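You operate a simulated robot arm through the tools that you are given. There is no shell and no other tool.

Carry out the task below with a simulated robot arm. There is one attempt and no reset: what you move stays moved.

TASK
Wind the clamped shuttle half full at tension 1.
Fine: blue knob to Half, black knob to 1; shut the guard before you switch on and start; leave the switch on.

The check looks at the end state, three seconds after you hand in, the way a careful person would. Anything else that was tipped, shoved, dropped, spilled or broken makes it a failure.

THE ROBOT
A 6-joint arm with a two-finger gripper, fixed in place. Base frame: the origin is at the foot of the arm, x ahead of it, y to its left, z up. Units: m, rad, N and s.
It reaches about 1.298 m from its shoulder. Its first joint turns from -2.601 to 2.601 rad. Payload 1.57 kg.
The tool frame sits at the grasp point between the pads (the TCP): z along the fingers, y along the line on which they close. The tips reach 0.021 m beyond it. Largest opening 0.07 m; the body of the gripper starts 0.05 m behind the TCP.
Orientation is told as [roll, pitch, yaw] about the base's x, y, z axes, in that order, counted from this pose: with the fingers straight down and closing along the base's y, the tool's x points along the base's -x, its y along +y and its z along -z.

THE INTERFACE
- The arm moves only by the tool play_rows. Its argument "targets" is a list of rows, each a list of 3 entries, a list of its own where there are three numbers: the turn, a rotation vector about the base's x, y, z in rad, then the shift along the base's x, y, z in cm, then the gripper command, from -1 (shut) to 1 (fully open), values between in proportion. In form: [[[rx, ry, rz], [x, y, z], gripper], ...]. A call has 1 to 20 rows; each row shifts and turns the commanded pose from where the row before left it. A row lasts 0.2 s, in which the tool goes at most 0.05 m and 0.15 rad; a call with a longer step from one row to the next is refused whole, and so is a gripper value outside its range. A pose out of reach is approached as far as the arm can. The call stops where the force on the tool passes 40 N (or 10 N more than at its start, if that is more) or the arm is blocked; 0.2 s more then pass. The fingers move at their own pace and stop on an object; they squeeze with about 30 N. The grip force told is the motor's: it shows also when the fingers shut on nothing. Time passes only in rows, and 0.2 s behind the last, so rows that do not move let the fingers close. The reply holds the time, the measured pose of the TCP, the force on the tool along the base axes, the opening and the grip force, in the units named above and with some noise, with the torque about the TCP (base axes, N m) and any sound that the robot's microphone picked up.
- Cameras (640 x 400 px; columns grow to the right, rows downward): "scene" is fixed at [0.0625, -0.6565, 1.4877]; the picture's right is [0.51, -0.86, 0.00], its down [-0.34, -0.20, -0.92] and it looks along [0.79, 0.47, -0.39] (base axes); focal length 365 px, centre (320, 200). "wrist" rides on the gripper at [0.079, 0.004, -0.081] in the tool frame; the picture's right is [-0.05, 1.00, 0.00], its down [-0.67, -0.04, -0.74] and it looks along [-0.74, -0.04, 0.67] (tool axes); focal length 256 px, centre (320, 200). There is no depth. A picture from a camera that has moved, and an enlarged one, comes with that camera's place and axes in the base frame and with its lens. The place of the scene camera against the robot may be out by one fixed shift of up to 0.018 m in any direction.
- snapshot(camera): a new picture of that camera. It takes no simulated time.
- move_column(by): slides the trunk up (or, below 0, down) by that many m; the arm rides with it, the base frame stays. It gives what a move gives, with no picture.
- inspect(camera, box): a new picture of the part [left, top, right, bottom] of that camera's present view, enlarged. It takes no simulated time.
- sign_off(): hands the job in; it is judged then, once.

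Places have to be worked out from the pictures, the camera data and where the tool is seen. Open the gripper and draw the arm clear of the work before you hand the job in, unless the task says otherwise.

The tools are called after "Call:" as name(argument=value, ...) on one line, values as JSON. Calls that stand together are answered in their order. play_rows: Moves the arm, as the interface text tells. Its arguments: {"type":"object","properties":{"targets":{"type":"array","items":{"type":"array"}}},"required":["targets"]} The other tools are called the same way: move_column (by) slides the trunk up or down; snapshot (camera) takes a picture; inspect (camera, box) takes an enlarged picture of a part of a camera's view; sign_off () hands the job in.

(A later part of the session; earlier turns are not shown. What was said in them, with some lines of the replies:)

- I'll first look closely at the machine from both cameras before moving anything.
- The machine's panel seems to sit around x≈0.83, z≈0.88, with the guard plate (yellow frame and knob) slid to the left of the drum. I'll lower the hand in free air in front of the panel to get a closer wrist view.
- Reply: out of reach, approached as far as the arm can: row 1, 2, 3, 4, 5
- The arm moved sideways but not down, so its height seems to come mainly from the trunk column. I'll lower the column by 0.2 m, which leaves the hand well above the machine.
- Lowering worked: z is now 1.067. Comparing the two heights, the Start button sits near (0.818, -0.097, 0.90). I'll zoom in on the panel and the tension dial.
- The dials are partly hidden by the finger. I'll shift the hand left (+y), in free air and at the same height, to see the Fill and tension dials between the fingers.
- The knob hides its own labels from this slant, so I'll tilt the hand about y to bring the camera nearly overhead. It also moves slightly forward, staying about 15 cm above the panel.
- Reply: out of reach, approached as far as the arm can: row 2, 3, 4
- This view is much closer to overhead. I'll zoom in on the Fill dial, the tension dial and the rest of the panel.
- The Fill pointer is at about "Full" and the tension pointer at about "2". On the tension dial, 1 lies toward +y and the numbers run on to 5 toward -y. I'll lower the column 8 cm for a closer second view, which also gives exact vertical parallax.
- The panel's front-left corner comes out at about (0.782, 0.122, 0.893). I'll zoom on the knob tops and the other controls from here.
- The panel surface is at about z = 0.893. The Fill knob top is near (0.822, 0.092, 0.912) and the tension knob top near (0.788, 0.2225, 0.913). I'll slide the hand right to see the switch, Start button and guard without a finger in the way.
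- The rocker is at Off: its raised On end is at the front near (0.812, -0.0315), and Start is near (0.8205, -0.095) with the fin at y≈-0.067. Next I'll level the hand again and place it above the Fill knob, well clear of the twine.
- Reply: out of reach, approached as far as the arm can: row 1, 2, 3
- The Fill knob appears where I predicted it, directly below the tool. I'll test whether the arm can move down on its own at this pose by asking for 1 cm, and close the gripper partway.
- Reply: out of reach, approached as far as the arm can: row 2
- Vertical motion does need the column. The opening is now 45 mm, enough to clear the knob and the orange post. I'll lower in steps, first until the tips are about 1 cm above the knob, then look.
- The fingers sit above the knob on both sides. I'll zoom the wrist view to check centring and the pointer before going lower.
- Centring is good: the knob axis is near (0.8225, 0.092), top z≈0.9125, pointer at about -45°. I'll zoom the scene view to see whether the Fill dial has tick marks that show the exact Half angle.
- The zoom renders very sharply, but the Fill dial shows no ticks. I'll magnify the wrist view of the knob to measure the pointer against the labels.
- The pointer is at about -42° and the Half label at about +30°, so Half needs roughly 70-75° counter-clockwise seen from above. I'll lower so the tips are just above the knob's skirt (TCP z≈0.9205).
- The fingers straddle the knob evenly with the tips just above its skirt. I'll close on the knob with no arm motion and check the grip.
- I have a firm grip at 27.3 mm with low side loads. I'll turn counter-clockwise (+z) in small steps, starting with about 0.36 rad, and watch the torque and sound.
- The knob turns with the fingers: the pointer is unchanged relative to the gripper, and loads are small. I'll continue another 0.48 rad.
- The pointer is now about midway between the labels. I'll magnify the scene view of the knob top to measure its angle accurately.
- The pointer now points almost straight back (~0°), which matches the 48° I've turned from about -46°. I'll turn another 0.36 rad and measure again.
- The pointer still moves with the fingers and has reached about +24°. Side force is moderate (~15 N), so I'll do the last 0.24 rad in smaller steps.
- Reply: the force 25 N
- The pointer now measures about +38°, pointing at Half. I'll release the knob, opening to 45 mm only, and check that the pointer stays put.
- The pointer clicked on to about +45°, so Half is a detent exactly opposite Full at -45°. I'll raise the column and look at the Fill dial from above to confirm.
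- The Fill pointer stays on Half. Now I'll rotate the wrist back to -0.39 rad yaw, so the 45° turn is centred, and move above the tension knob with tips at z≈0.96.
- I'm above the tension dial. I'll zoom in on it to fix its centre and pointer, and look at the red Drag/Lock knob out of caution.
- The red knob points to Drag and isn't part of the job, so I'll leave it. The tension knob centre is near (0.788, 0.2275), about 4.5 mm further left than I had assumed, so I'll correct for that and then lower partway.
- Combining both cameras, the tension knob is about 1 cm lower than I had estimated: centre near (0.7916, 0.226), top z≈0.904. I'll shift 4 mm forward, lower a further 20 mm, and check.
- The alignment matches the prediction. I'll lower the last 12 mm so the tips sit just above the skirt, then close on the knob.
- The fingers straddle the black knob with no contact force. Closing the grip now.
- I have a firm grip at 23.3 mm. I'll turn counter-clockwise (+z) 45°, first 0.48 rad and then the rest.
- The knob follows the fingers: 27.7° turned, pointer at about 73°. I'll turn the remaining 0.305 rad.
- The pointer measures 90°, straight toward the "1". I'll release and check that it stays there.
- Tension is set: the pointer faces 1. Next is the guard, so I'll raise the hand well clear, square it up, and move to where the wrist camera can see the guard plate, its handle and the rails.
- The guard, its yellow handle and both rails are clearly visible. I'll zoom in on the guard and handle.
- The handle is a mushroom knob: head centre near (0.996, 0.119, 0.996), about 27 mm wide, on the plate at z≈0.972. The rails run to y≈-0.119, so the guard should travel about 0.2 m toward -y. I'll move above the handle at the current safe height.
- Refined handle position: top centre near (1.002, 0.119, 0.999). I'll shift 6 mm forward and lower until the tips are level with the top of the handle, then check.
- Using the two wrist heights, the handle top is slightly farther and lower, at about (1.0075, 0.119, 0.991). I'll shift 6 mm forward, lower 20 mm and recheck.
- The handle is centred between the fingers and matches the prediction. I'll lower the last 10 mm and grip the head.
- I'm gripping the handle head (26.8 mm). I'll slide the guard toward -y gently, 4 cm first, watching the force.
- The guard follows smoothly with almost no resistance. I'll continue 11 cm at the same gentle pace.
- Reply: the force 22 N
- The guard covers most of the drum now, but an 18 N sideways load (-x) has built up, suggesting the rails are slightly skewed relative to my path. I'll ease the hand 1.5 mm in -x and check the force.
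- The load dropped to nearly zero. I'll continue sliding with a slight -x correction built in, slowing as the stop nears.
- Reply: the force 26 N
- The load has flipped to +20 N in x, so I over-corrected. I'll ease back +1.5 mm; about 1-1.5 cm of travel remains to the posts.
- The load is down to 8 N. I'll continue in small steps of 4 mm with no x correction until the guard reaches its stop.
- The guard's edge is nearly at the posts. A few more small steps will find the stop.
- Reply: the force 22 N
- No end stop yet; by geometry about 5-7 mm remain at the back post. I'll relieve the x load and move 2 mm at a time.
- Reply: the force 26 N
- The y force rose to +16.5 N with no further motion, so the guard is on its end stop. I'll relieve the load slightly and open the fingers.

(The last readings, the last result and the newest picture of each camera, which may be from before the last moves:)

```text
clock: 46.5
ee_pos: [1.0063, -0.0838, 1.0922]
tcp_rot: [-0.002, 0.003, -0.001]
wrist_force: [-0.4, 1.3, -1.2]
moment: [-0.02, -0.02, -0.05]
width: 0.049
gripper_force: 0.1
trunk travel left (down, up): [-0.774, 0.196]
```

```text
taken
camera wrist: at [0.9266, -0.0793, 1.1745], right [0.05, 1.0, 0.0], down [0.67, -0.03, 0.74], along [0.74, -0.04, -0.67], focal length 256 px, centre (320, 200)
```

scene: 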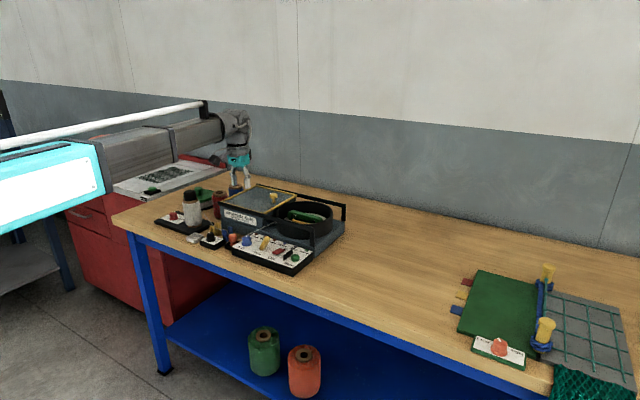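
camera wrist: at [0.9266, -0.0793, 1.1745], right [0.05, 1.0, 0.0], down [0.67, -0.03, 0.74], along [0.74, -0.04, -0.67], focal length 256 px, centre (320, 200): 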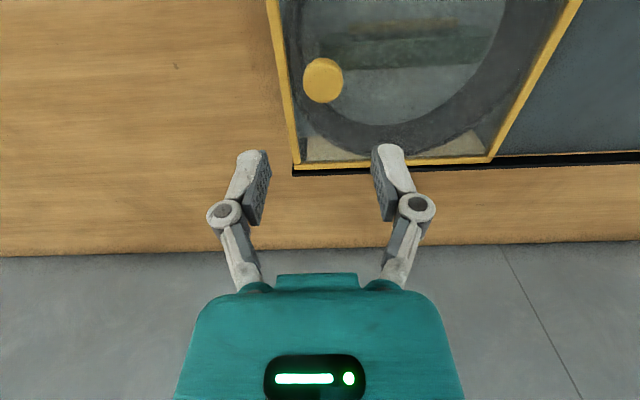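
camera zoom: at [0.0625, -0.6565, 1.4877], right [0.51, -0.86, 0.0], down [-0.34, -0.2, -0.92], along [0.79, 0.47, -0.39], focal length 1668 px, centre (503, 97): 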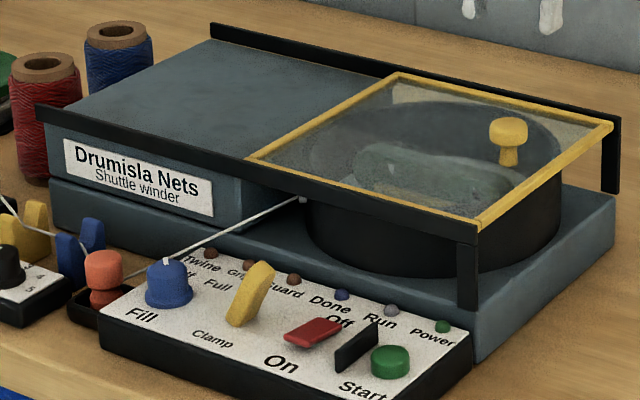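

The guard is fully shut over the drum and the handle is clear. Now I'll move back over the rocker switch at this safe height, closing the fingers to make a pressing tip.

Call:
play_rows(targets=[[[0, 0, 0], [-3.82, 1.04, 0], 0], [[0, 0, 0], [-3.82, 1.04, 0], -0.5], [[0, 0, 0], [-3.82, 1.04, 0], -1], [[0, 0, 0], [-3.82, 1.04, 0], -1], [[0, 0, 0], [-3.82, 1.04, 0], -1]])

Call:
move_column(by=-0.1)

Call:
snapshot(camera="wrist")

Call:
inspect(camera="wrist", box=[250, 60, 390, 190])

Call:
inspect(camera="scene", box=[245, 200, 315, 270])

```text
clock: 47.7
ee_pos: [0.8146, -0.0321, 1.0928]
tcp_rot: [-0.002, 0.002, 0.0]
wrist_force: [0.7, -0.9, 0.4]
moment: [0.02, 0.01, -0.02]
width: 0.0
gripper_force: 28.4
trunk travel left (down, up): [-0.774, 0.196]
```

```text
clock: 49.0
ee_pos: [0.8156, -0.0313, 0.9915]
tcp_rot: [-0.002, 0.002, -0.002]
wrist_force: [-0.4, 0.2, 0.6]
moment: [0.0, -0.01, 0.02]
width: 0.0
gripper_force: 28.9
trunk travel left (down, up): [-0.674, 0.296]
```

```text
taken
camera wrist: at [0.7355, -0.0269, 1.0748], right [0.05, 1.0, 0.0], down [0.67, -0.03, 0.74], along [0.74, -0.04, -0.67], focal length 256 px, centre (320, 200)
```

wrist: 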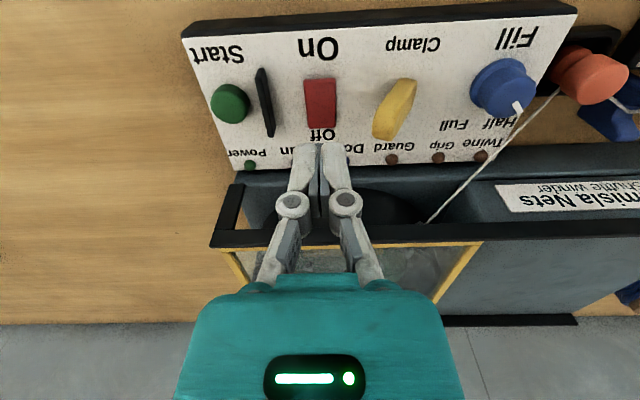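

```text
3.08 times, centred on (320, 125) of wrist
camera zoom: at [0.7355, -0.0269, 1.0748], right [0.05, 1.0, 0.0], down [0.67, -0.03, 0.74], along [0.74, -0.04, -0.67], focal length 788 px, centre (320, 431)
```

zoom: 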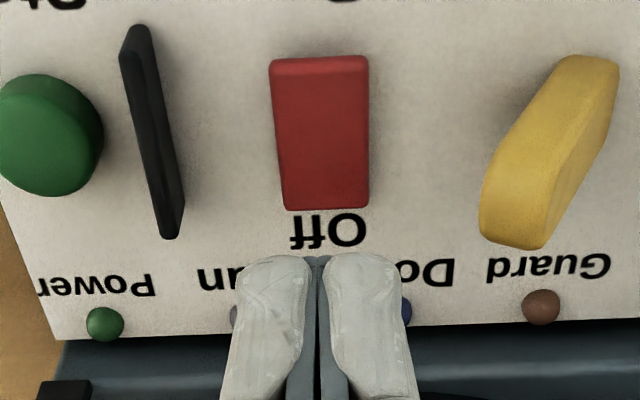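

```text
5.71 times, centred on (280, 235) of scene
camera zoom: at [0.0625, -0.6565, 1.4877], right [0.51, -0.86, 0.0], down [-0.34, -0.2, -0.92], along [0.79, 0.47, -0.39], focal length 2085 px, centre (549, 0)
```

zoom: 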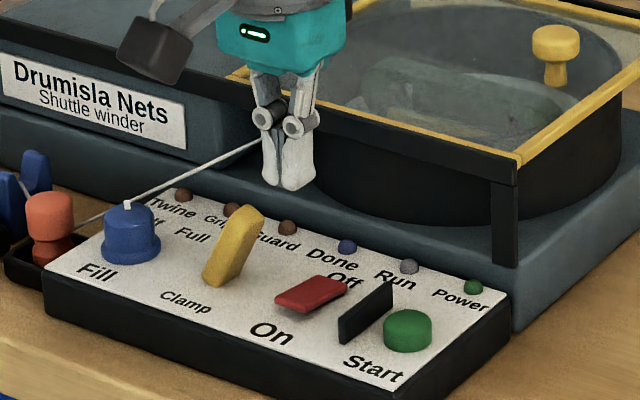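

The rocker spans x≈0.807-0.849 at y≈-0.031. I'll zoom the scene camera on it to confirm which end is raised.

Call:
inspect(camera="scene", box=[265, 240, 305, 265])

```text
16.00 times, centred on (285, 252) of scene
camera zoom: at [0.0625, -0.6565, 1.4877], right [0.51, -0.86, 0.0], down [-0.34, -0.2, -0.92], along [0.79, 0.47, -0.39], focal length 5839 px, centre (880, -640)
```

zoom: 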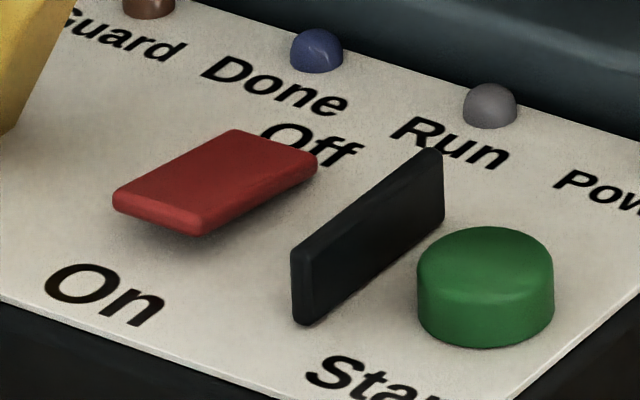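

The front (On) end is raised and the Off end is down, so the switch is off. I'll align the closed tip over the front part of the rocker and lower to just above it.

Call:
play_rows(targets=[[[0, 0, 0], [-0.4, 0.03, 0], -1], [[0, 0, 0], [0, 0, 0], -1]])

Call:
move_column(by=-0.054)

Call:
inspect(camera="scene", box=[260, 232, 305, 265])

Call:
inspect(camera="wrist", box=[250, 100, 390, 220])

```text
clock: 49.6
ee_pos: [0.8103, -0.0325, 0.9948]
tcp_rot: [-0.002, 0.004, 0.001]
wrist_force: [0.5, 0.1, 0.0]
moment: [0.0, -0.03, 0.0]
width: 0.0001
gripper_force: 28.6
trunk travel left (down, up): [-0.674, 0.296]
```

```text
clock: 50.6
ee_pos: [0.8116, -0.0327, 0.9394]
tcp_rot: [-0.003, 0.004, 0.0]
wrist_force: [0.0, 0.1, -0.1]
moment: [0.0, 0.01, 0.01]
width: 0.0
gripper_force: 28.1
trunk travel left (down, up): [-0.62, 0.35]
```

```text
12.12 times, centred on (282, 248) of scene
camera zoom: at [0.0625, -0.6565, 1.4877], right [0.51, -0.86, 0.0], down [-0.34, -0.2, -0.92], along [0.79, 0.47, -0.39], focal length 4423 px, centre (774, -388)
```

zoom: 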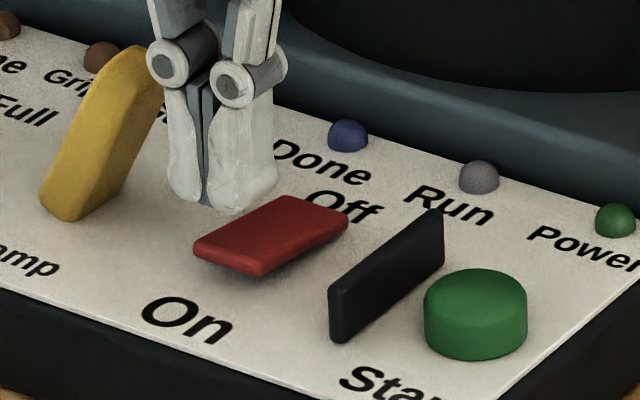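

```text
3.33 times, centred on (320, 160) of wrist
camera zoom: at [0.7314, -0.0265, 1.0208], right [0.05, 1.0, 0.0], down [0.67, -0.03, 0.74], along [0.74, -0.04, -0.67], focal length 853 px, centre (320, 333)
```

zoom: 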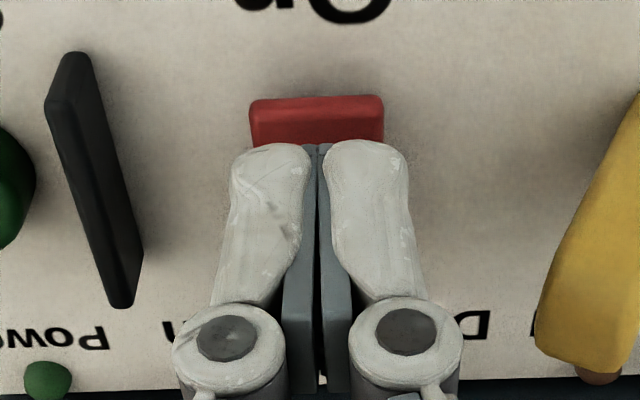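

The tip is over the front of the rocker and centred in y. I'll lower in small steps, watching the force and listening for a click.

Call:
move_column(by=-0.01)

Call:
inspect(camera="scene", box=[260, 232, 305, 265])

```text
clock: 51.1
ee_pos: [0.8118, -0.032, 0.9285]
tcp_rot: [-0.001, 0.004, -0.002]
wrist_force: [-0.5, 0.1, 0.6]
moment: [-0.04, -0.01, -0.03]
width: 0.0
gripper_force: 28.9
trunk travel left (down, up): [-0.61, 0.36]
```

```text
12.12 times, centred on (282, 248) of scene
camera zoom: at [0.0625, -0.6565, 1.4877], right [0.51, -0.86, 0.0], down [-0.34, -0.2, -0.92], along [0.79, 0.47, -0.39], focal length 4423 px, centre (774, -388)
```

zoom: 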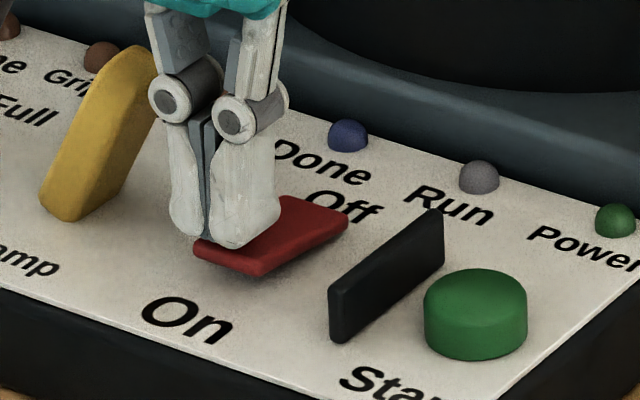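

The tip is just above the raised end with no contact yet. I'll lower another 4 mm.

Call:
move_column(by=-0.004)

Call:
inspect(camera="scene", box=[260, 232, 305, 265])

```text
clock: 51.7
ee_pos: [0.8111, -0.0306, 0.9249]
tcp_rot: [-0.001, 0.003, -0.001]
wrist_force: [-1.1, 0.3, -0.6]
moment: [0.03, 0.0, -0.02]
width: 0.0
gripper_force: 28.5
trunk travel left (down, up): [-0.606, 0.364]
```

```text
12.12 times, centred on (282, 248) of scene
camera zoom: at [0.0625, -0.6565, 1.4877], right [0.51, -0.86, 0.0], down [-0.34, -0.2, -0.92], along [0.79, 0.47, -0.39], focal length 4423 px, centre (774, -388)
```

zoom: 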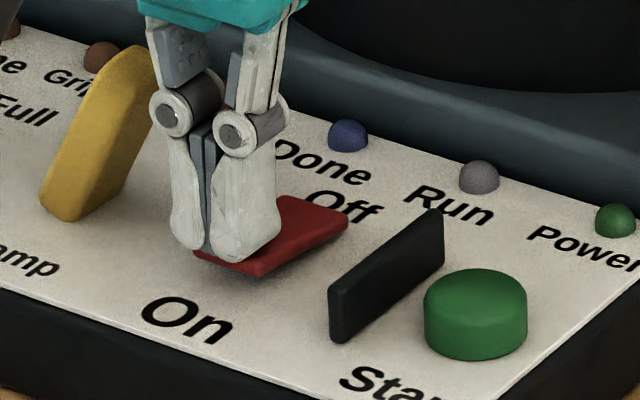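

Nearly touching; the force is still zero. Another 3 mm.

Call:
move_column(by=-0.003)

Call:
inspect(camera="scene", box=[260, 232, 305, 265])

```text
clock: 52.2
ee_pos: [0.8114, -0.031, 0.9214]
tcp_rot: [-0.001, 0.003, 0.0]
wrist_force: [0.5, -0.2, 0.5]
moment: [0.04, 0.0, -0.02]
width: 0.0
gripper_force: 28.5
trunk travel left (down, up): [-0.603, 0.367]
```

```text
12.12 times, centred on (282, 248) of scene
camera zoom: at [0.0625, -0.6565, 1.4877], right [0.51, -0.86, 0.0], down [-0.34, -0.2, -0.92], along [0.79, 0.47, -0.39], focal length 4423 px, centre (774, -388)
```

zoom: 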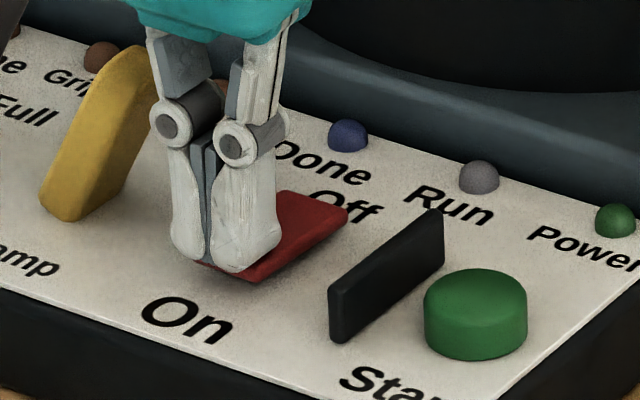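

The rocker has begun to tip: its back edge is rising. Pressing 3 mm further.

Call:
move_column(by=-0.003)

Call:
inspect(camera="scene", box=[260, 232, 305, 265])

```text
clock: 52.7
ee_pos: [0.8116, -0.0322, 0.9191]
tcp_rot: [-0.002, 0.0, 0.0]
wrist_force: [2.7, 0.2, 10.1]
moment: [0.03, -0.1, -0.02]
width: 0.006
gripper_force: 27.9
trunk travel left (down, up): [-0.6, 0.37]
```

```text
12.12 times, centred on (282, 248) of scene
camera zoom: at [0.0625, -0.6565, 1.4877], right [0.51, -0.86, 0.0], down [-0.34, -0.2, -0.92], along [0.79, 0.47, -0.39], focal length 4423 px, centre (774, -388)
```

zoom: 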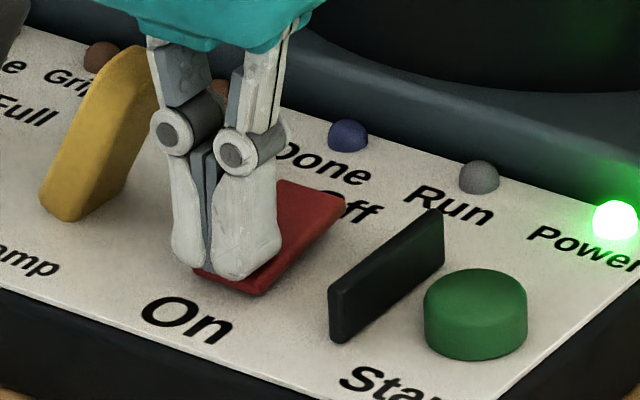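

The Power light is on and the rocker has tipped to On, with about 10 N of contact force. I'll lift off and check that it stays on and what the other lights show.

Call:
move_column(by=0.055)

Call:
inspect(camera="scene", box=[230, 220, 315, 270])

Call:
snapshot(camera="wrist")

```text
clock: 53.7
ee_pos: [0.812, -0.0304, 0.9745]
tcp_rot: [-0.002, 0.002, -0.001]
wrist_force: [-0.4, -0.5, -0.1]
moment: [-0.01, 0.03, -0.02]
width: 0.0001
gripper_force: 28.5
trunk travel left (down, up): [-0.655, 0.315]
```

```text
7.53 times, centred on (272, 245) of scene
camera zoom: at [0.0625, -0.6565, 1.4877], right [0.51, -0.86, 0.0], down [-0.34, -0.2, -0.92], along [0.79, 0.47, -0.39], focal length 2748 px, centre (678, -139)
```

zoom: 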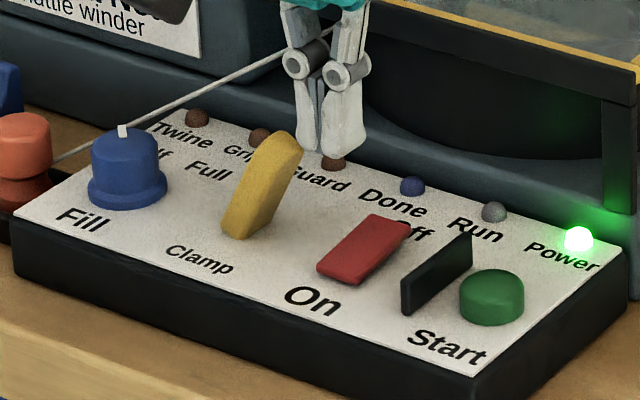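

```text
taken
camera wrist: at [0.7315, -0.0264, 1.0557], right [0.05, 1.0, 0.0], down [0.67, -0.03, 0.74], along [0.74, -0.04, -0.67], focal length 256 px, centre (320, 200)
```

wrist: 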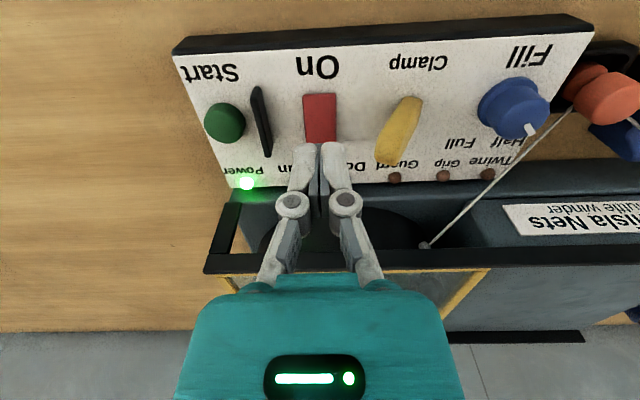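

The switch stays on with Power lit and no fault lights. Next I'll move the closed tip over the Start button, above the fin height.

Call:
play_rows(targets=[[[0, 0, 0], [0.42, -3.2, 0], -1], [[0, 0, 0], [0.42, -3.3, 0], -1], [[0, 0, 0], [0, 0, 0], -1]])

Call:
inspect(camera="wrist", box=[250, 60, 390, 190])

Call:
inspect(camera="scene", box=[265, 230, 320, 270])

```text
clock: 54.5
ee_pos: [0.8205, -0.0972, 0.9747]
tcp_rot: [-0.002, 0.003, -0.001]
wrist_force: [-0.3, -0.8, -0.5]
moment: [0.01, 0.03, 0.01]
width: 0.0001
gripper_force: 28.2
trunk travel left (down, up): [-0.655, 0.315]
```

```text
3.08 times, centred on (320, 125) of wrist
camera zoom: at [0.7409, -0.0926, 1.0557], right [0.05, 1.0, 0.0], down [0.67, -0.03, 0.74], along [0.74, -0.04, -0.67], focal length 788 px, centre (320, 431)
```

zoom: 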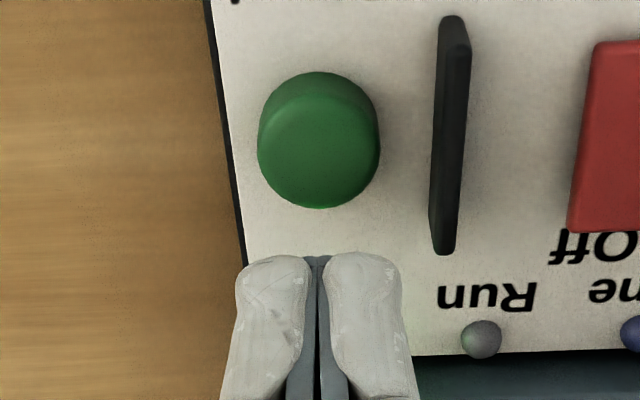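

```text
10.00 times, centred on (292, 250) of scene
camera zoom: at [0.0625, -0.6565, 1.4877], right [0.51, -0.86, 0.0], down [-0.34, -0.2, -0.92], along [0.79, 0.47, -0.39], focal length 3649 px, centre (595, -300)
```

zoom: 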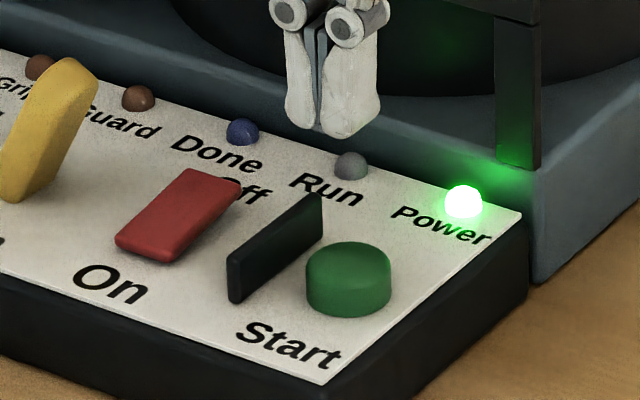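

The tip is centred over Start within about 2 mm and 2 cm clear of the fin. I'll lower to just above the button first.

Call:
move_column(by=-0.038)

Call:
inspect(camera="scene", box=[265, 230, 320, 270])

```text
clock: 55.3
ee_pos: [0.8201, -0.0977, 0.935]
tcp_rot: [-0.002, 0.005, -0.001]
wrist_force: [0.4, -0.9, -0.3]
moment: [-0.01, -0.04, -0.03]
width: 0.0
gripper_force: 28.4
trunk travel left (down, up): [-0.617, 0.353]
```

```text
10.00 times, centred on (292, 250) of scene
camera zoom: at [0.0625, -0.6565, 1.4877], right [0.51, -0.86, 0.0], down [-0.34, -0.2, -0.92], along [0.79, 0.47, -0.39], focal length 3649 px, centre (595, -300)
```

zoom: 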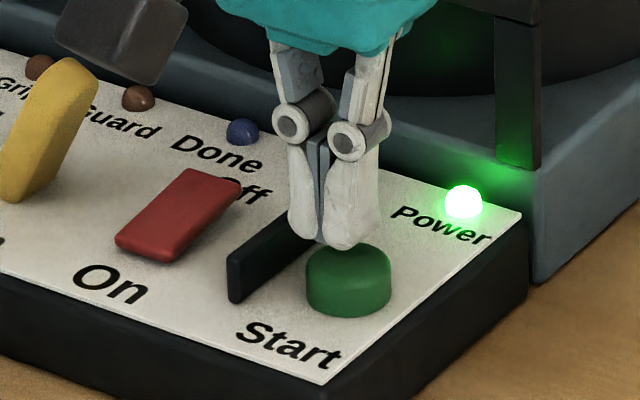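

The tip is about 6 mm above the button and within a few mm of its centre. I'll press in small steps.

Call:
move_column(by=-0.006)

Call:
inspect(camera="scene", box=[265, 230, 320, 270])

```text
clock: 55.8
ee_pos: [0.8216, -0.0968, 0.9298]
tcp_rot: [-0.002, 0.004, -0.001]
wrist_force: [0.6, -0.2, 0.4]
moment: [0.03, -0.01, 0.04]
width: 0.0
gripper_force: 28.1
trunk travel left (down, up): [-0.611, 0.359]
```

```text
10.00 times, centred on (292, 250) of scene
camera zoom: at [0.0625, -0.6565, 1.4877], right [0.51, -0.86, 0.0], down [-0.34, -0.2, -0.92], along [0.79, 0.47, -0.39], focal length 3649 px, centre (595, -300)
```

zoom: 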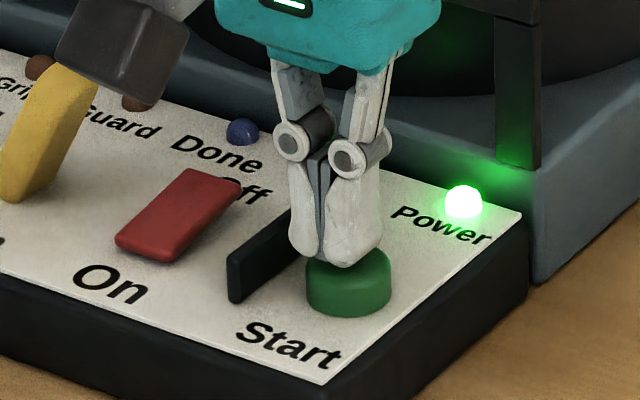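

Almost touching the button, still no force. Lowering 3 mm more.

Call:
move_column(by=-0.003)

Call:
inspect(camera="scene", box=[265, 230, 320, 270])

```text
clock: 56.4
ee_pos: [0.8213, -0.0987, 0.9272]
tcp_rot: [-0.002, 0.004, 0.0]
wrist_force: [-0.1, 0.4, 0.2]
moment: [0.01, -0.01, 0.03]
width: 0.0001
gripper_force: 28.0
trunk travel left (down, up): [-0.608, 0.362]
```

```text
10.00 times, centred on (292, 250) of scene
camera zoom: at [0.0625, -0.6565, 1.4877], right [0.51, -0.86, 0.0], down [-0.34, -0.2, -0.92], along [0.79, 0.47, -0.39], focal length 3649 px, centre (595, -300)
```

zoom: 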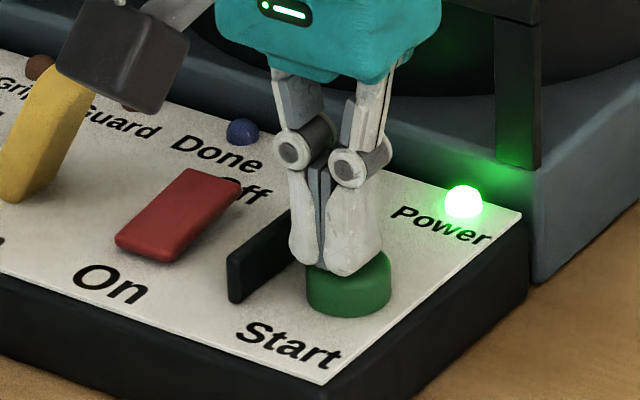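

Still no force, with the tip at z≈0.906. Another 2 mm.

Call:
move_column(by=-0.002)

Call:
inspect(camera="scene", box=[265, 230, 320, 270])

```text
clock: 56.9
ee_pos: [0.8213, -0.0971, 0.925]
tcp_rot: [-0.003, 0.004, 0.0]
wrist_force: [0.6, 1.1, -0.2]
moment: [0.0, 0.02, -0.01]
width: 0.0
gripper_force: 28.9
trunk travel left (down, up): [-0.606, 0.364]
```

```text
10.00 times, centred on (292, 250) of scene
camera zoom: at [0.0625, -0.6565, 1.4877], right [0.51, -0.86, 0.0], down [-0.34, -0.2, -0.92], along [0.79, 0.47, -0.39], focal length 3649 px, centre (595, -300)
```

zoom: 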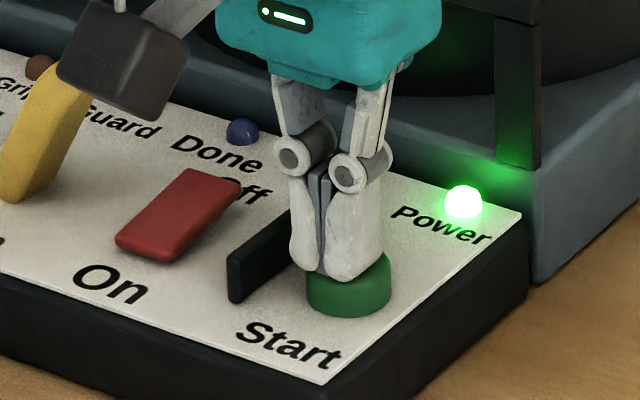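

Still free. I'll continue 2 mm at a time.

Call:
move_column(by=-0.002)

Call:
inspect(camera="scene", box=[265, 230, 320, 270])

```text
clock: 57.4
ee_pos: [0.8206, -0.0975, 0.9238]
tcp_rot: [-0.003, 0.002, 0.0]
wrist_force: [0.3, -0.6, 0.7]
moment: [-0.01, -0.04, -0.01]
width: 0.0
gripper_force: 28.9
trunk travel left (down, up): [-0.604, 0.366]
```

```text
10.00 times, centred on (292, 250) of scene
camera zoom: at [0.0625, -0.6565, 1.4877], right [0.51, -0.86, 0.0], down [-0.34, -0.2, -0.92], along [0.79, 0.47, -0.39], focal length 3649 px, centre (595, -300)
```

zoom: 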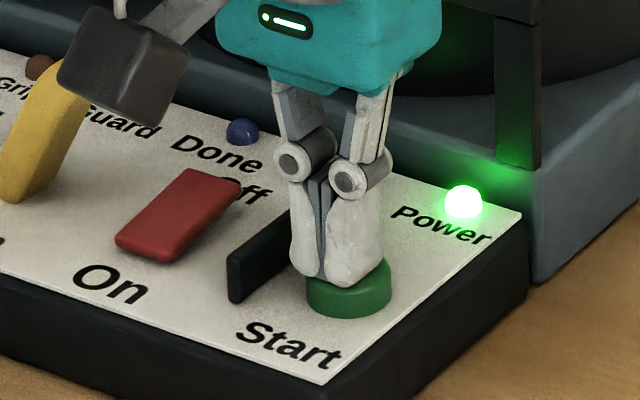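

There's a hint of contact (the button top looks slightly lower), but Run isn't visible from here. Another 2 mm.

Call:
move_column(by=-0.002)

Call:
inspect(camera="scene", box=[265, 230, 320, 270])

Call:
snapshot(camera="wrist")

```text
clock: 57.9
ee_pos: [0.8199, -0.0975, 0.9213]
tcp_rot: [-0.002, 0.005, -0.001]
wrist_force: [-0.1, -0.4, 2.2]
moment: [-0.03, -0.02, -0.01]
width: 0.0
gripper_force: 28.6
trunk travel left (down, up): [-0.602, 0.368]
heard: click
```

```text
10.00 times, centred on (292, 250) of scene
camera zoom: at [0.0625, -0.6565, 1.4877], right [0.51, -0.86, 0.0], down [-0.34, -0.2, -0.92], along [0.79, 0.47, -0.39], focal length 3649 px, centre (595, -300)
```

zoom: 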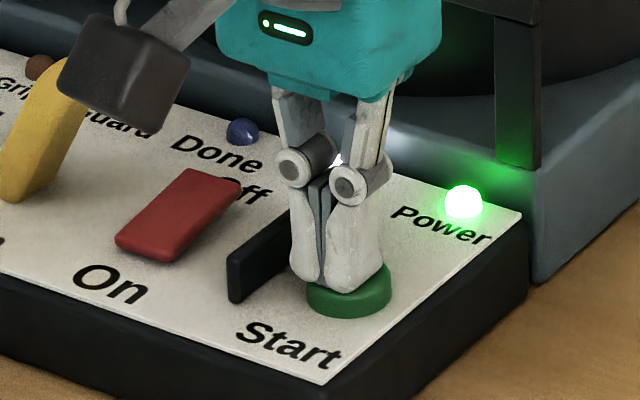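

```text
taken
camera wrist: at [0.7409, -0.0921, 1.0028], right [0.05, 1.0, 0.0], down [0.67, -0.03, 0.74], along [0.74, -0.04, -0.67], focal length 256 px, centre (320, 200)
```

wrist: 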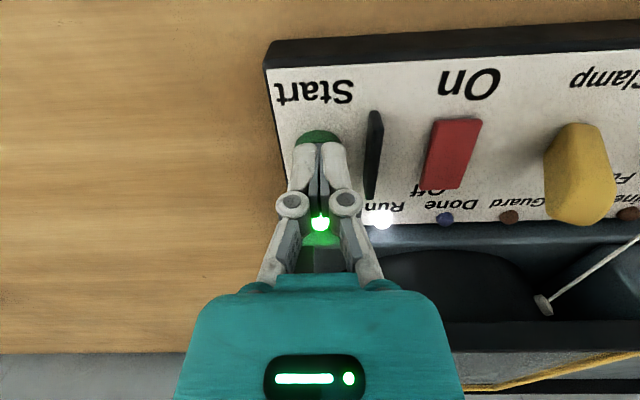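

A click was heard and the Run light is now lit, so the winder has started. I'll lift straight up off the button and watch it run.

Call:
move_column(by=0.12)

Call:
inspect(camera="scene", box=[190, 180, 340, 275])

Call:
snapshot(camera="wrist")

```text
clock: 59.4
ee_pos: [0.8209, -0.0978, 1.0424]
tcp_rot: [-0.001, 0.004, -0.001]
wrist_force: [0.4, -0.3, 0.5]
moment: [0.0, 0.02, 0.0]
width: 0.0
gripper_force: 28.5
trunk travel left (down, up): [-0.722, 0.248]
```

```text
4.21 times, centred on (265, 228) of scene
camera zoom: at [0.0625, -0.6565, 1.4877], right [0.51, -0.86, 0.0], down [-0.34, -0.2, -0.92], along [0.79, 0.47, -0.39], focal length 1536 px, centre (552, 84)
```

zoom: 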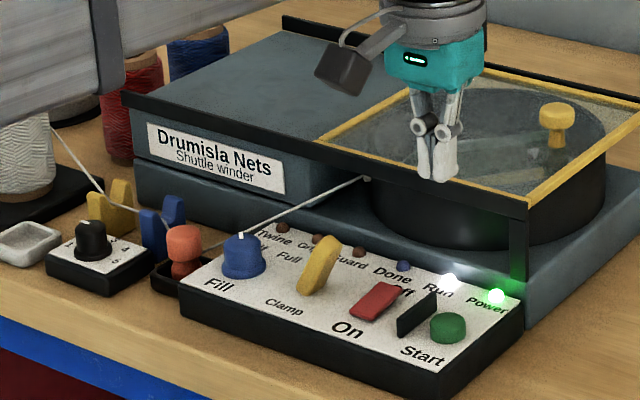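

```text
taken
camera wrist: at [0.741, -0.0921, 1.1226], right [0.05, 1.0, 0.0], down [0.67, -0.03, 0.74], along [0.74, -0.04, -0.67], focal length 256 px, centre (320, 200)
```

wrist: 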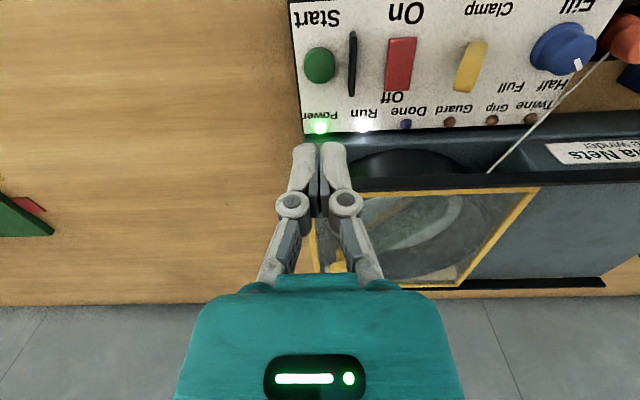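

Run and Power are lit with no fault lights, and the shuttle is turning under the guard. I'll draw the arm clear, up and back, open the gripper, and let the winding continue.

Call:
move_column(by=0.15)

Call:
play_rows(targets=[[[0, 0, 0], [-4, -1, 0], 1], [[0, 0, 0], [-4, -1, 0], 1], [[0, 0, 0], [-4, -1, 0], 1], [[0, 0, 0], [-4, -1, 0], 1], [[0, 0, 0], [0, 0, 0], 1], [[0, 0, 0], [0, 0, 0], 1]])

Call:
inspect(camera="scene", box=[190, 180, 340, 275])

Call:
snapshot(camera="wrist")

```text
clock: 61.2
ee_pos: [0.8218, -0.0972, 1.1904]
tcp_rot: [-0.002, 0.003, -0.002]
wrist_force: [0.5, 0.1, 1.2]
moment: [0.0, 0.01, -0.03]
width: 0.0
gripper_force: 28.4
trunk travel left (down, up): [-0.872, 0.098]
```

```text
clock: 62.6
ee_pos: [0.6597, -0.1387, 1.1908]
tcp_rot: [-0.002, 0.003, 0.0]
wrist_force: [0.0, 1.2, -1.3]
moment: [-0.05, -0.01, -0.02]
width: 0.0701
gripper_force: 0.0
trunk travel left (down, up): [-0.872, 0.098]
```

```text
4.21 times, centred on (265, 228) of scene
camera zoom: at [0.0625, -0.6565, 1.4877], right [0.51, -0.86, 0.0], down [-0.34, -0.2, -0.92], along [0.79, 0.47, -0.39], focal length 1536 px, centre (552, 84)
```

zoom: 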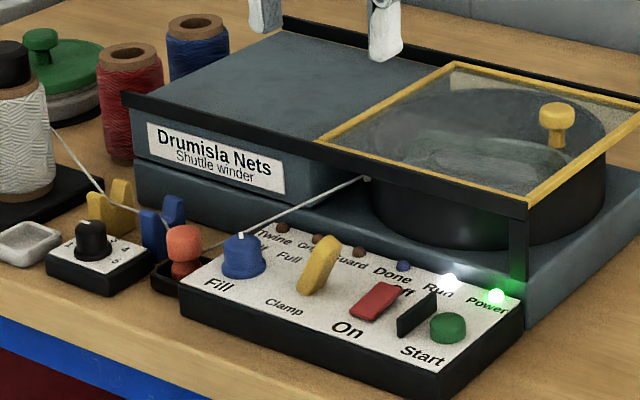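

```text
taken
camera wrist: at [0.5804, -0.1339, 1.2728], right [0.05, 1.0, 0.0], down [0.67, -0.03, 0.74], along [0.74, -0.04, -0.67], focal length 256 px, centre (320, 200)
```

wrist: 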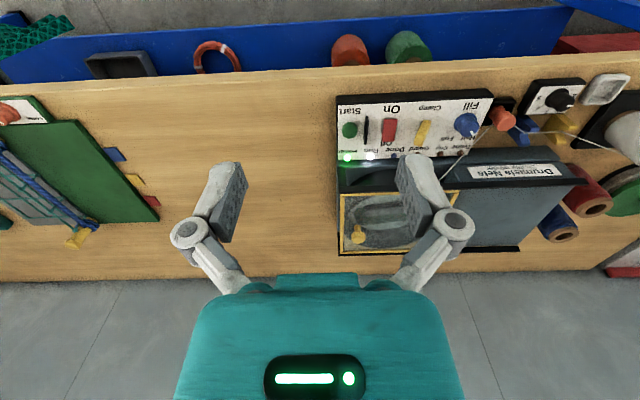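

The arm is clear, the gripper is open, and the machine is still running. I'll let time pass without moving and watch for the Done light.

Call:
play_rows(targets=[[[0, 0, 0], [0, 0, 0], 1], [[0, 0, 0], [0, 0, 0], 1], [[0, 0, 0], [0, 0, 0], 1], [[0, 0, 0], [0, 0, 0], 1], [[0, 0, 0], [0, 0, 0], 1], [[0, 0, 0], [0, 0, 0], 1], [[0, 0, 0], [0, 0, 0], 1], [[0, 0, 0], [0, 0, 0], 1], [[0, 0, 0], [0, 0, 0], 1], [[0, 0, 0], [0, 0, 0], 1], [[0, 0, 0], [0, 0, 0], 1], [[0, 0, 0], [0, 0, 0], 1], [[0, 0, 0], [0, 0, 0], 1], [[0, 0, 0], [0, 0, 0], 1], [[0, 0, 0], [0, 0, 0], 1], [[0, 0, 0], [0, 0, 0], 1], [[0, 0, 0], [0, 0, 0], 1], [[0, 0, 0], [0, 0, 0], 1], [[0, 0, 0], [0, 0, 0], 1], [[0, 0, 0], [0, 0, 0], 1]])

Call:
inspect(camera="scene", box=[190, 180, 340, 275])

```text
clock: 66.8
ee_pos: [0.6587, -0.139, 1.1922]
tcp_rot: [-0.002, 0.005, -0.001]
wrist_force: [0.0, 0.4, -0.6]
moment: [0.0, 0.0, -0.01]
width: 0.0699
gripper_force: 0.1
trunk travel left (down, up): [-0.872, 0.098]
```

```text
4.21 times, centred on (265, 228) of scene
camera zoom: at [0.0625, -0.6565, 1.4877], right [0.51, -0.86, 0.0], down [-0.34, -0.2, -0.92], along [0.79, 0.47, -0.39], focal length 1536 px, centre (552, 84)
```

zoom: 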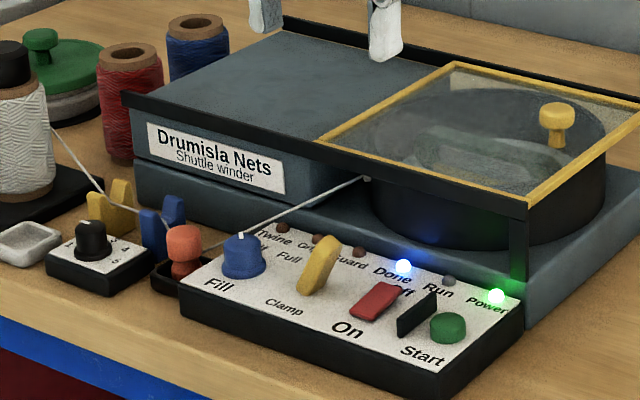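

The blue Done light is lit, Run is off and Power remains on. I'll do a final check of the dials, the wound shuttle and the surroundings before handing in.

Call:
snapshot(camera="scene")

Call:
inspect(camera="scene", box=[195, 218, 275, 265])

Call:
inspect(camera="wrist", box=[330, 80, 620, 260])

```text
taken
```

scene: 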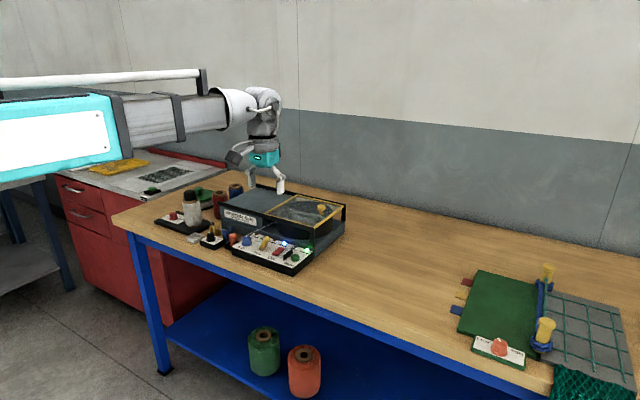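

```text
8.00 times, centred on (235, 242) of scene
camera zoom: at [0.0625, -0.6565, 1.4877], right [0.51, -0.86, 0.0], down [-0.34, -0.2, -0.92], along [0.79, 0.47, -0.39], focal length 2919 px, centre (1000, -132)
```

zoom: 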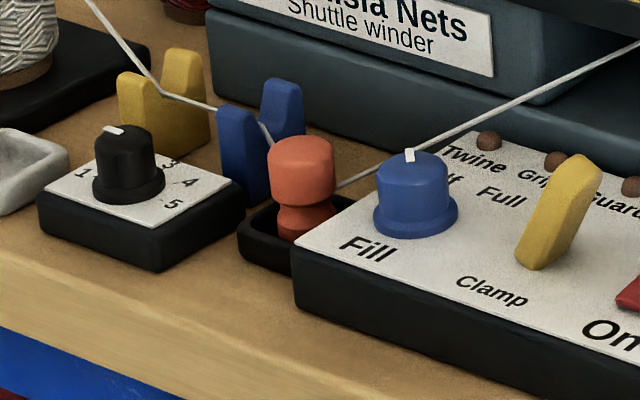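

```text
2.21 times, centred on (475, 170) of wrist
camera zoom: at [0.5807, -0.1338, 1.2728], right [0.05, 1.0, 0.0], down [0.67, -0.03, 0.74], along [0.74, -0.04, -0.67], focal length 565 px, centre (-22, 266)
```

zoom: 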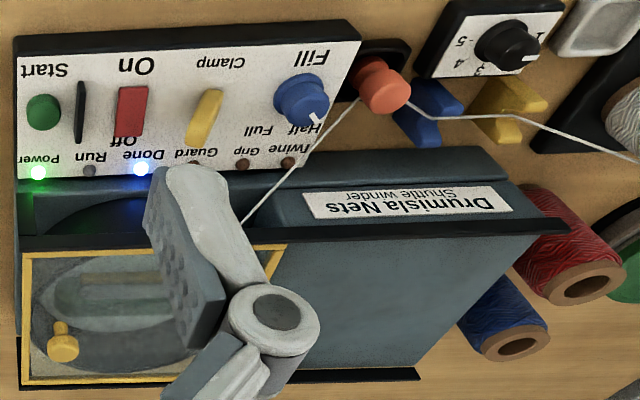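

Everything checks out: Fill is at Half, tension at 1, the guard is shut, the switch is on with Power and Done lit, and nothing else has moved. The arm is clear with the gripper open, so I'm handing the job in.

Call:
sign_off()

```text
The job is handed in.
```

The winder ran with the blue knob at Half and the black knob at 1, and stopped with the Done light on. I handed the job in after that.

- **Settings:** the blue knob clicked into its Half position, and the black knob points at 1.
- **Guard:** I slid it shut against its end stop before switching on.
- **Switch and start:** the switch is still on with the Power light lit. I pressed Start once and heard it click. The Run light came on, then gave way to Done within about 9 seconds. None of the Twine, Grip or Guard lights came on.
- **Surroundings:** the clamp lever, the red Drag/Lock knob, the spools and the twine path look as they did at the start. The gripper is open and the arm is clear of the bench.

I judged the winding from the lights and didn't measure how full the shuttle is under the guard.
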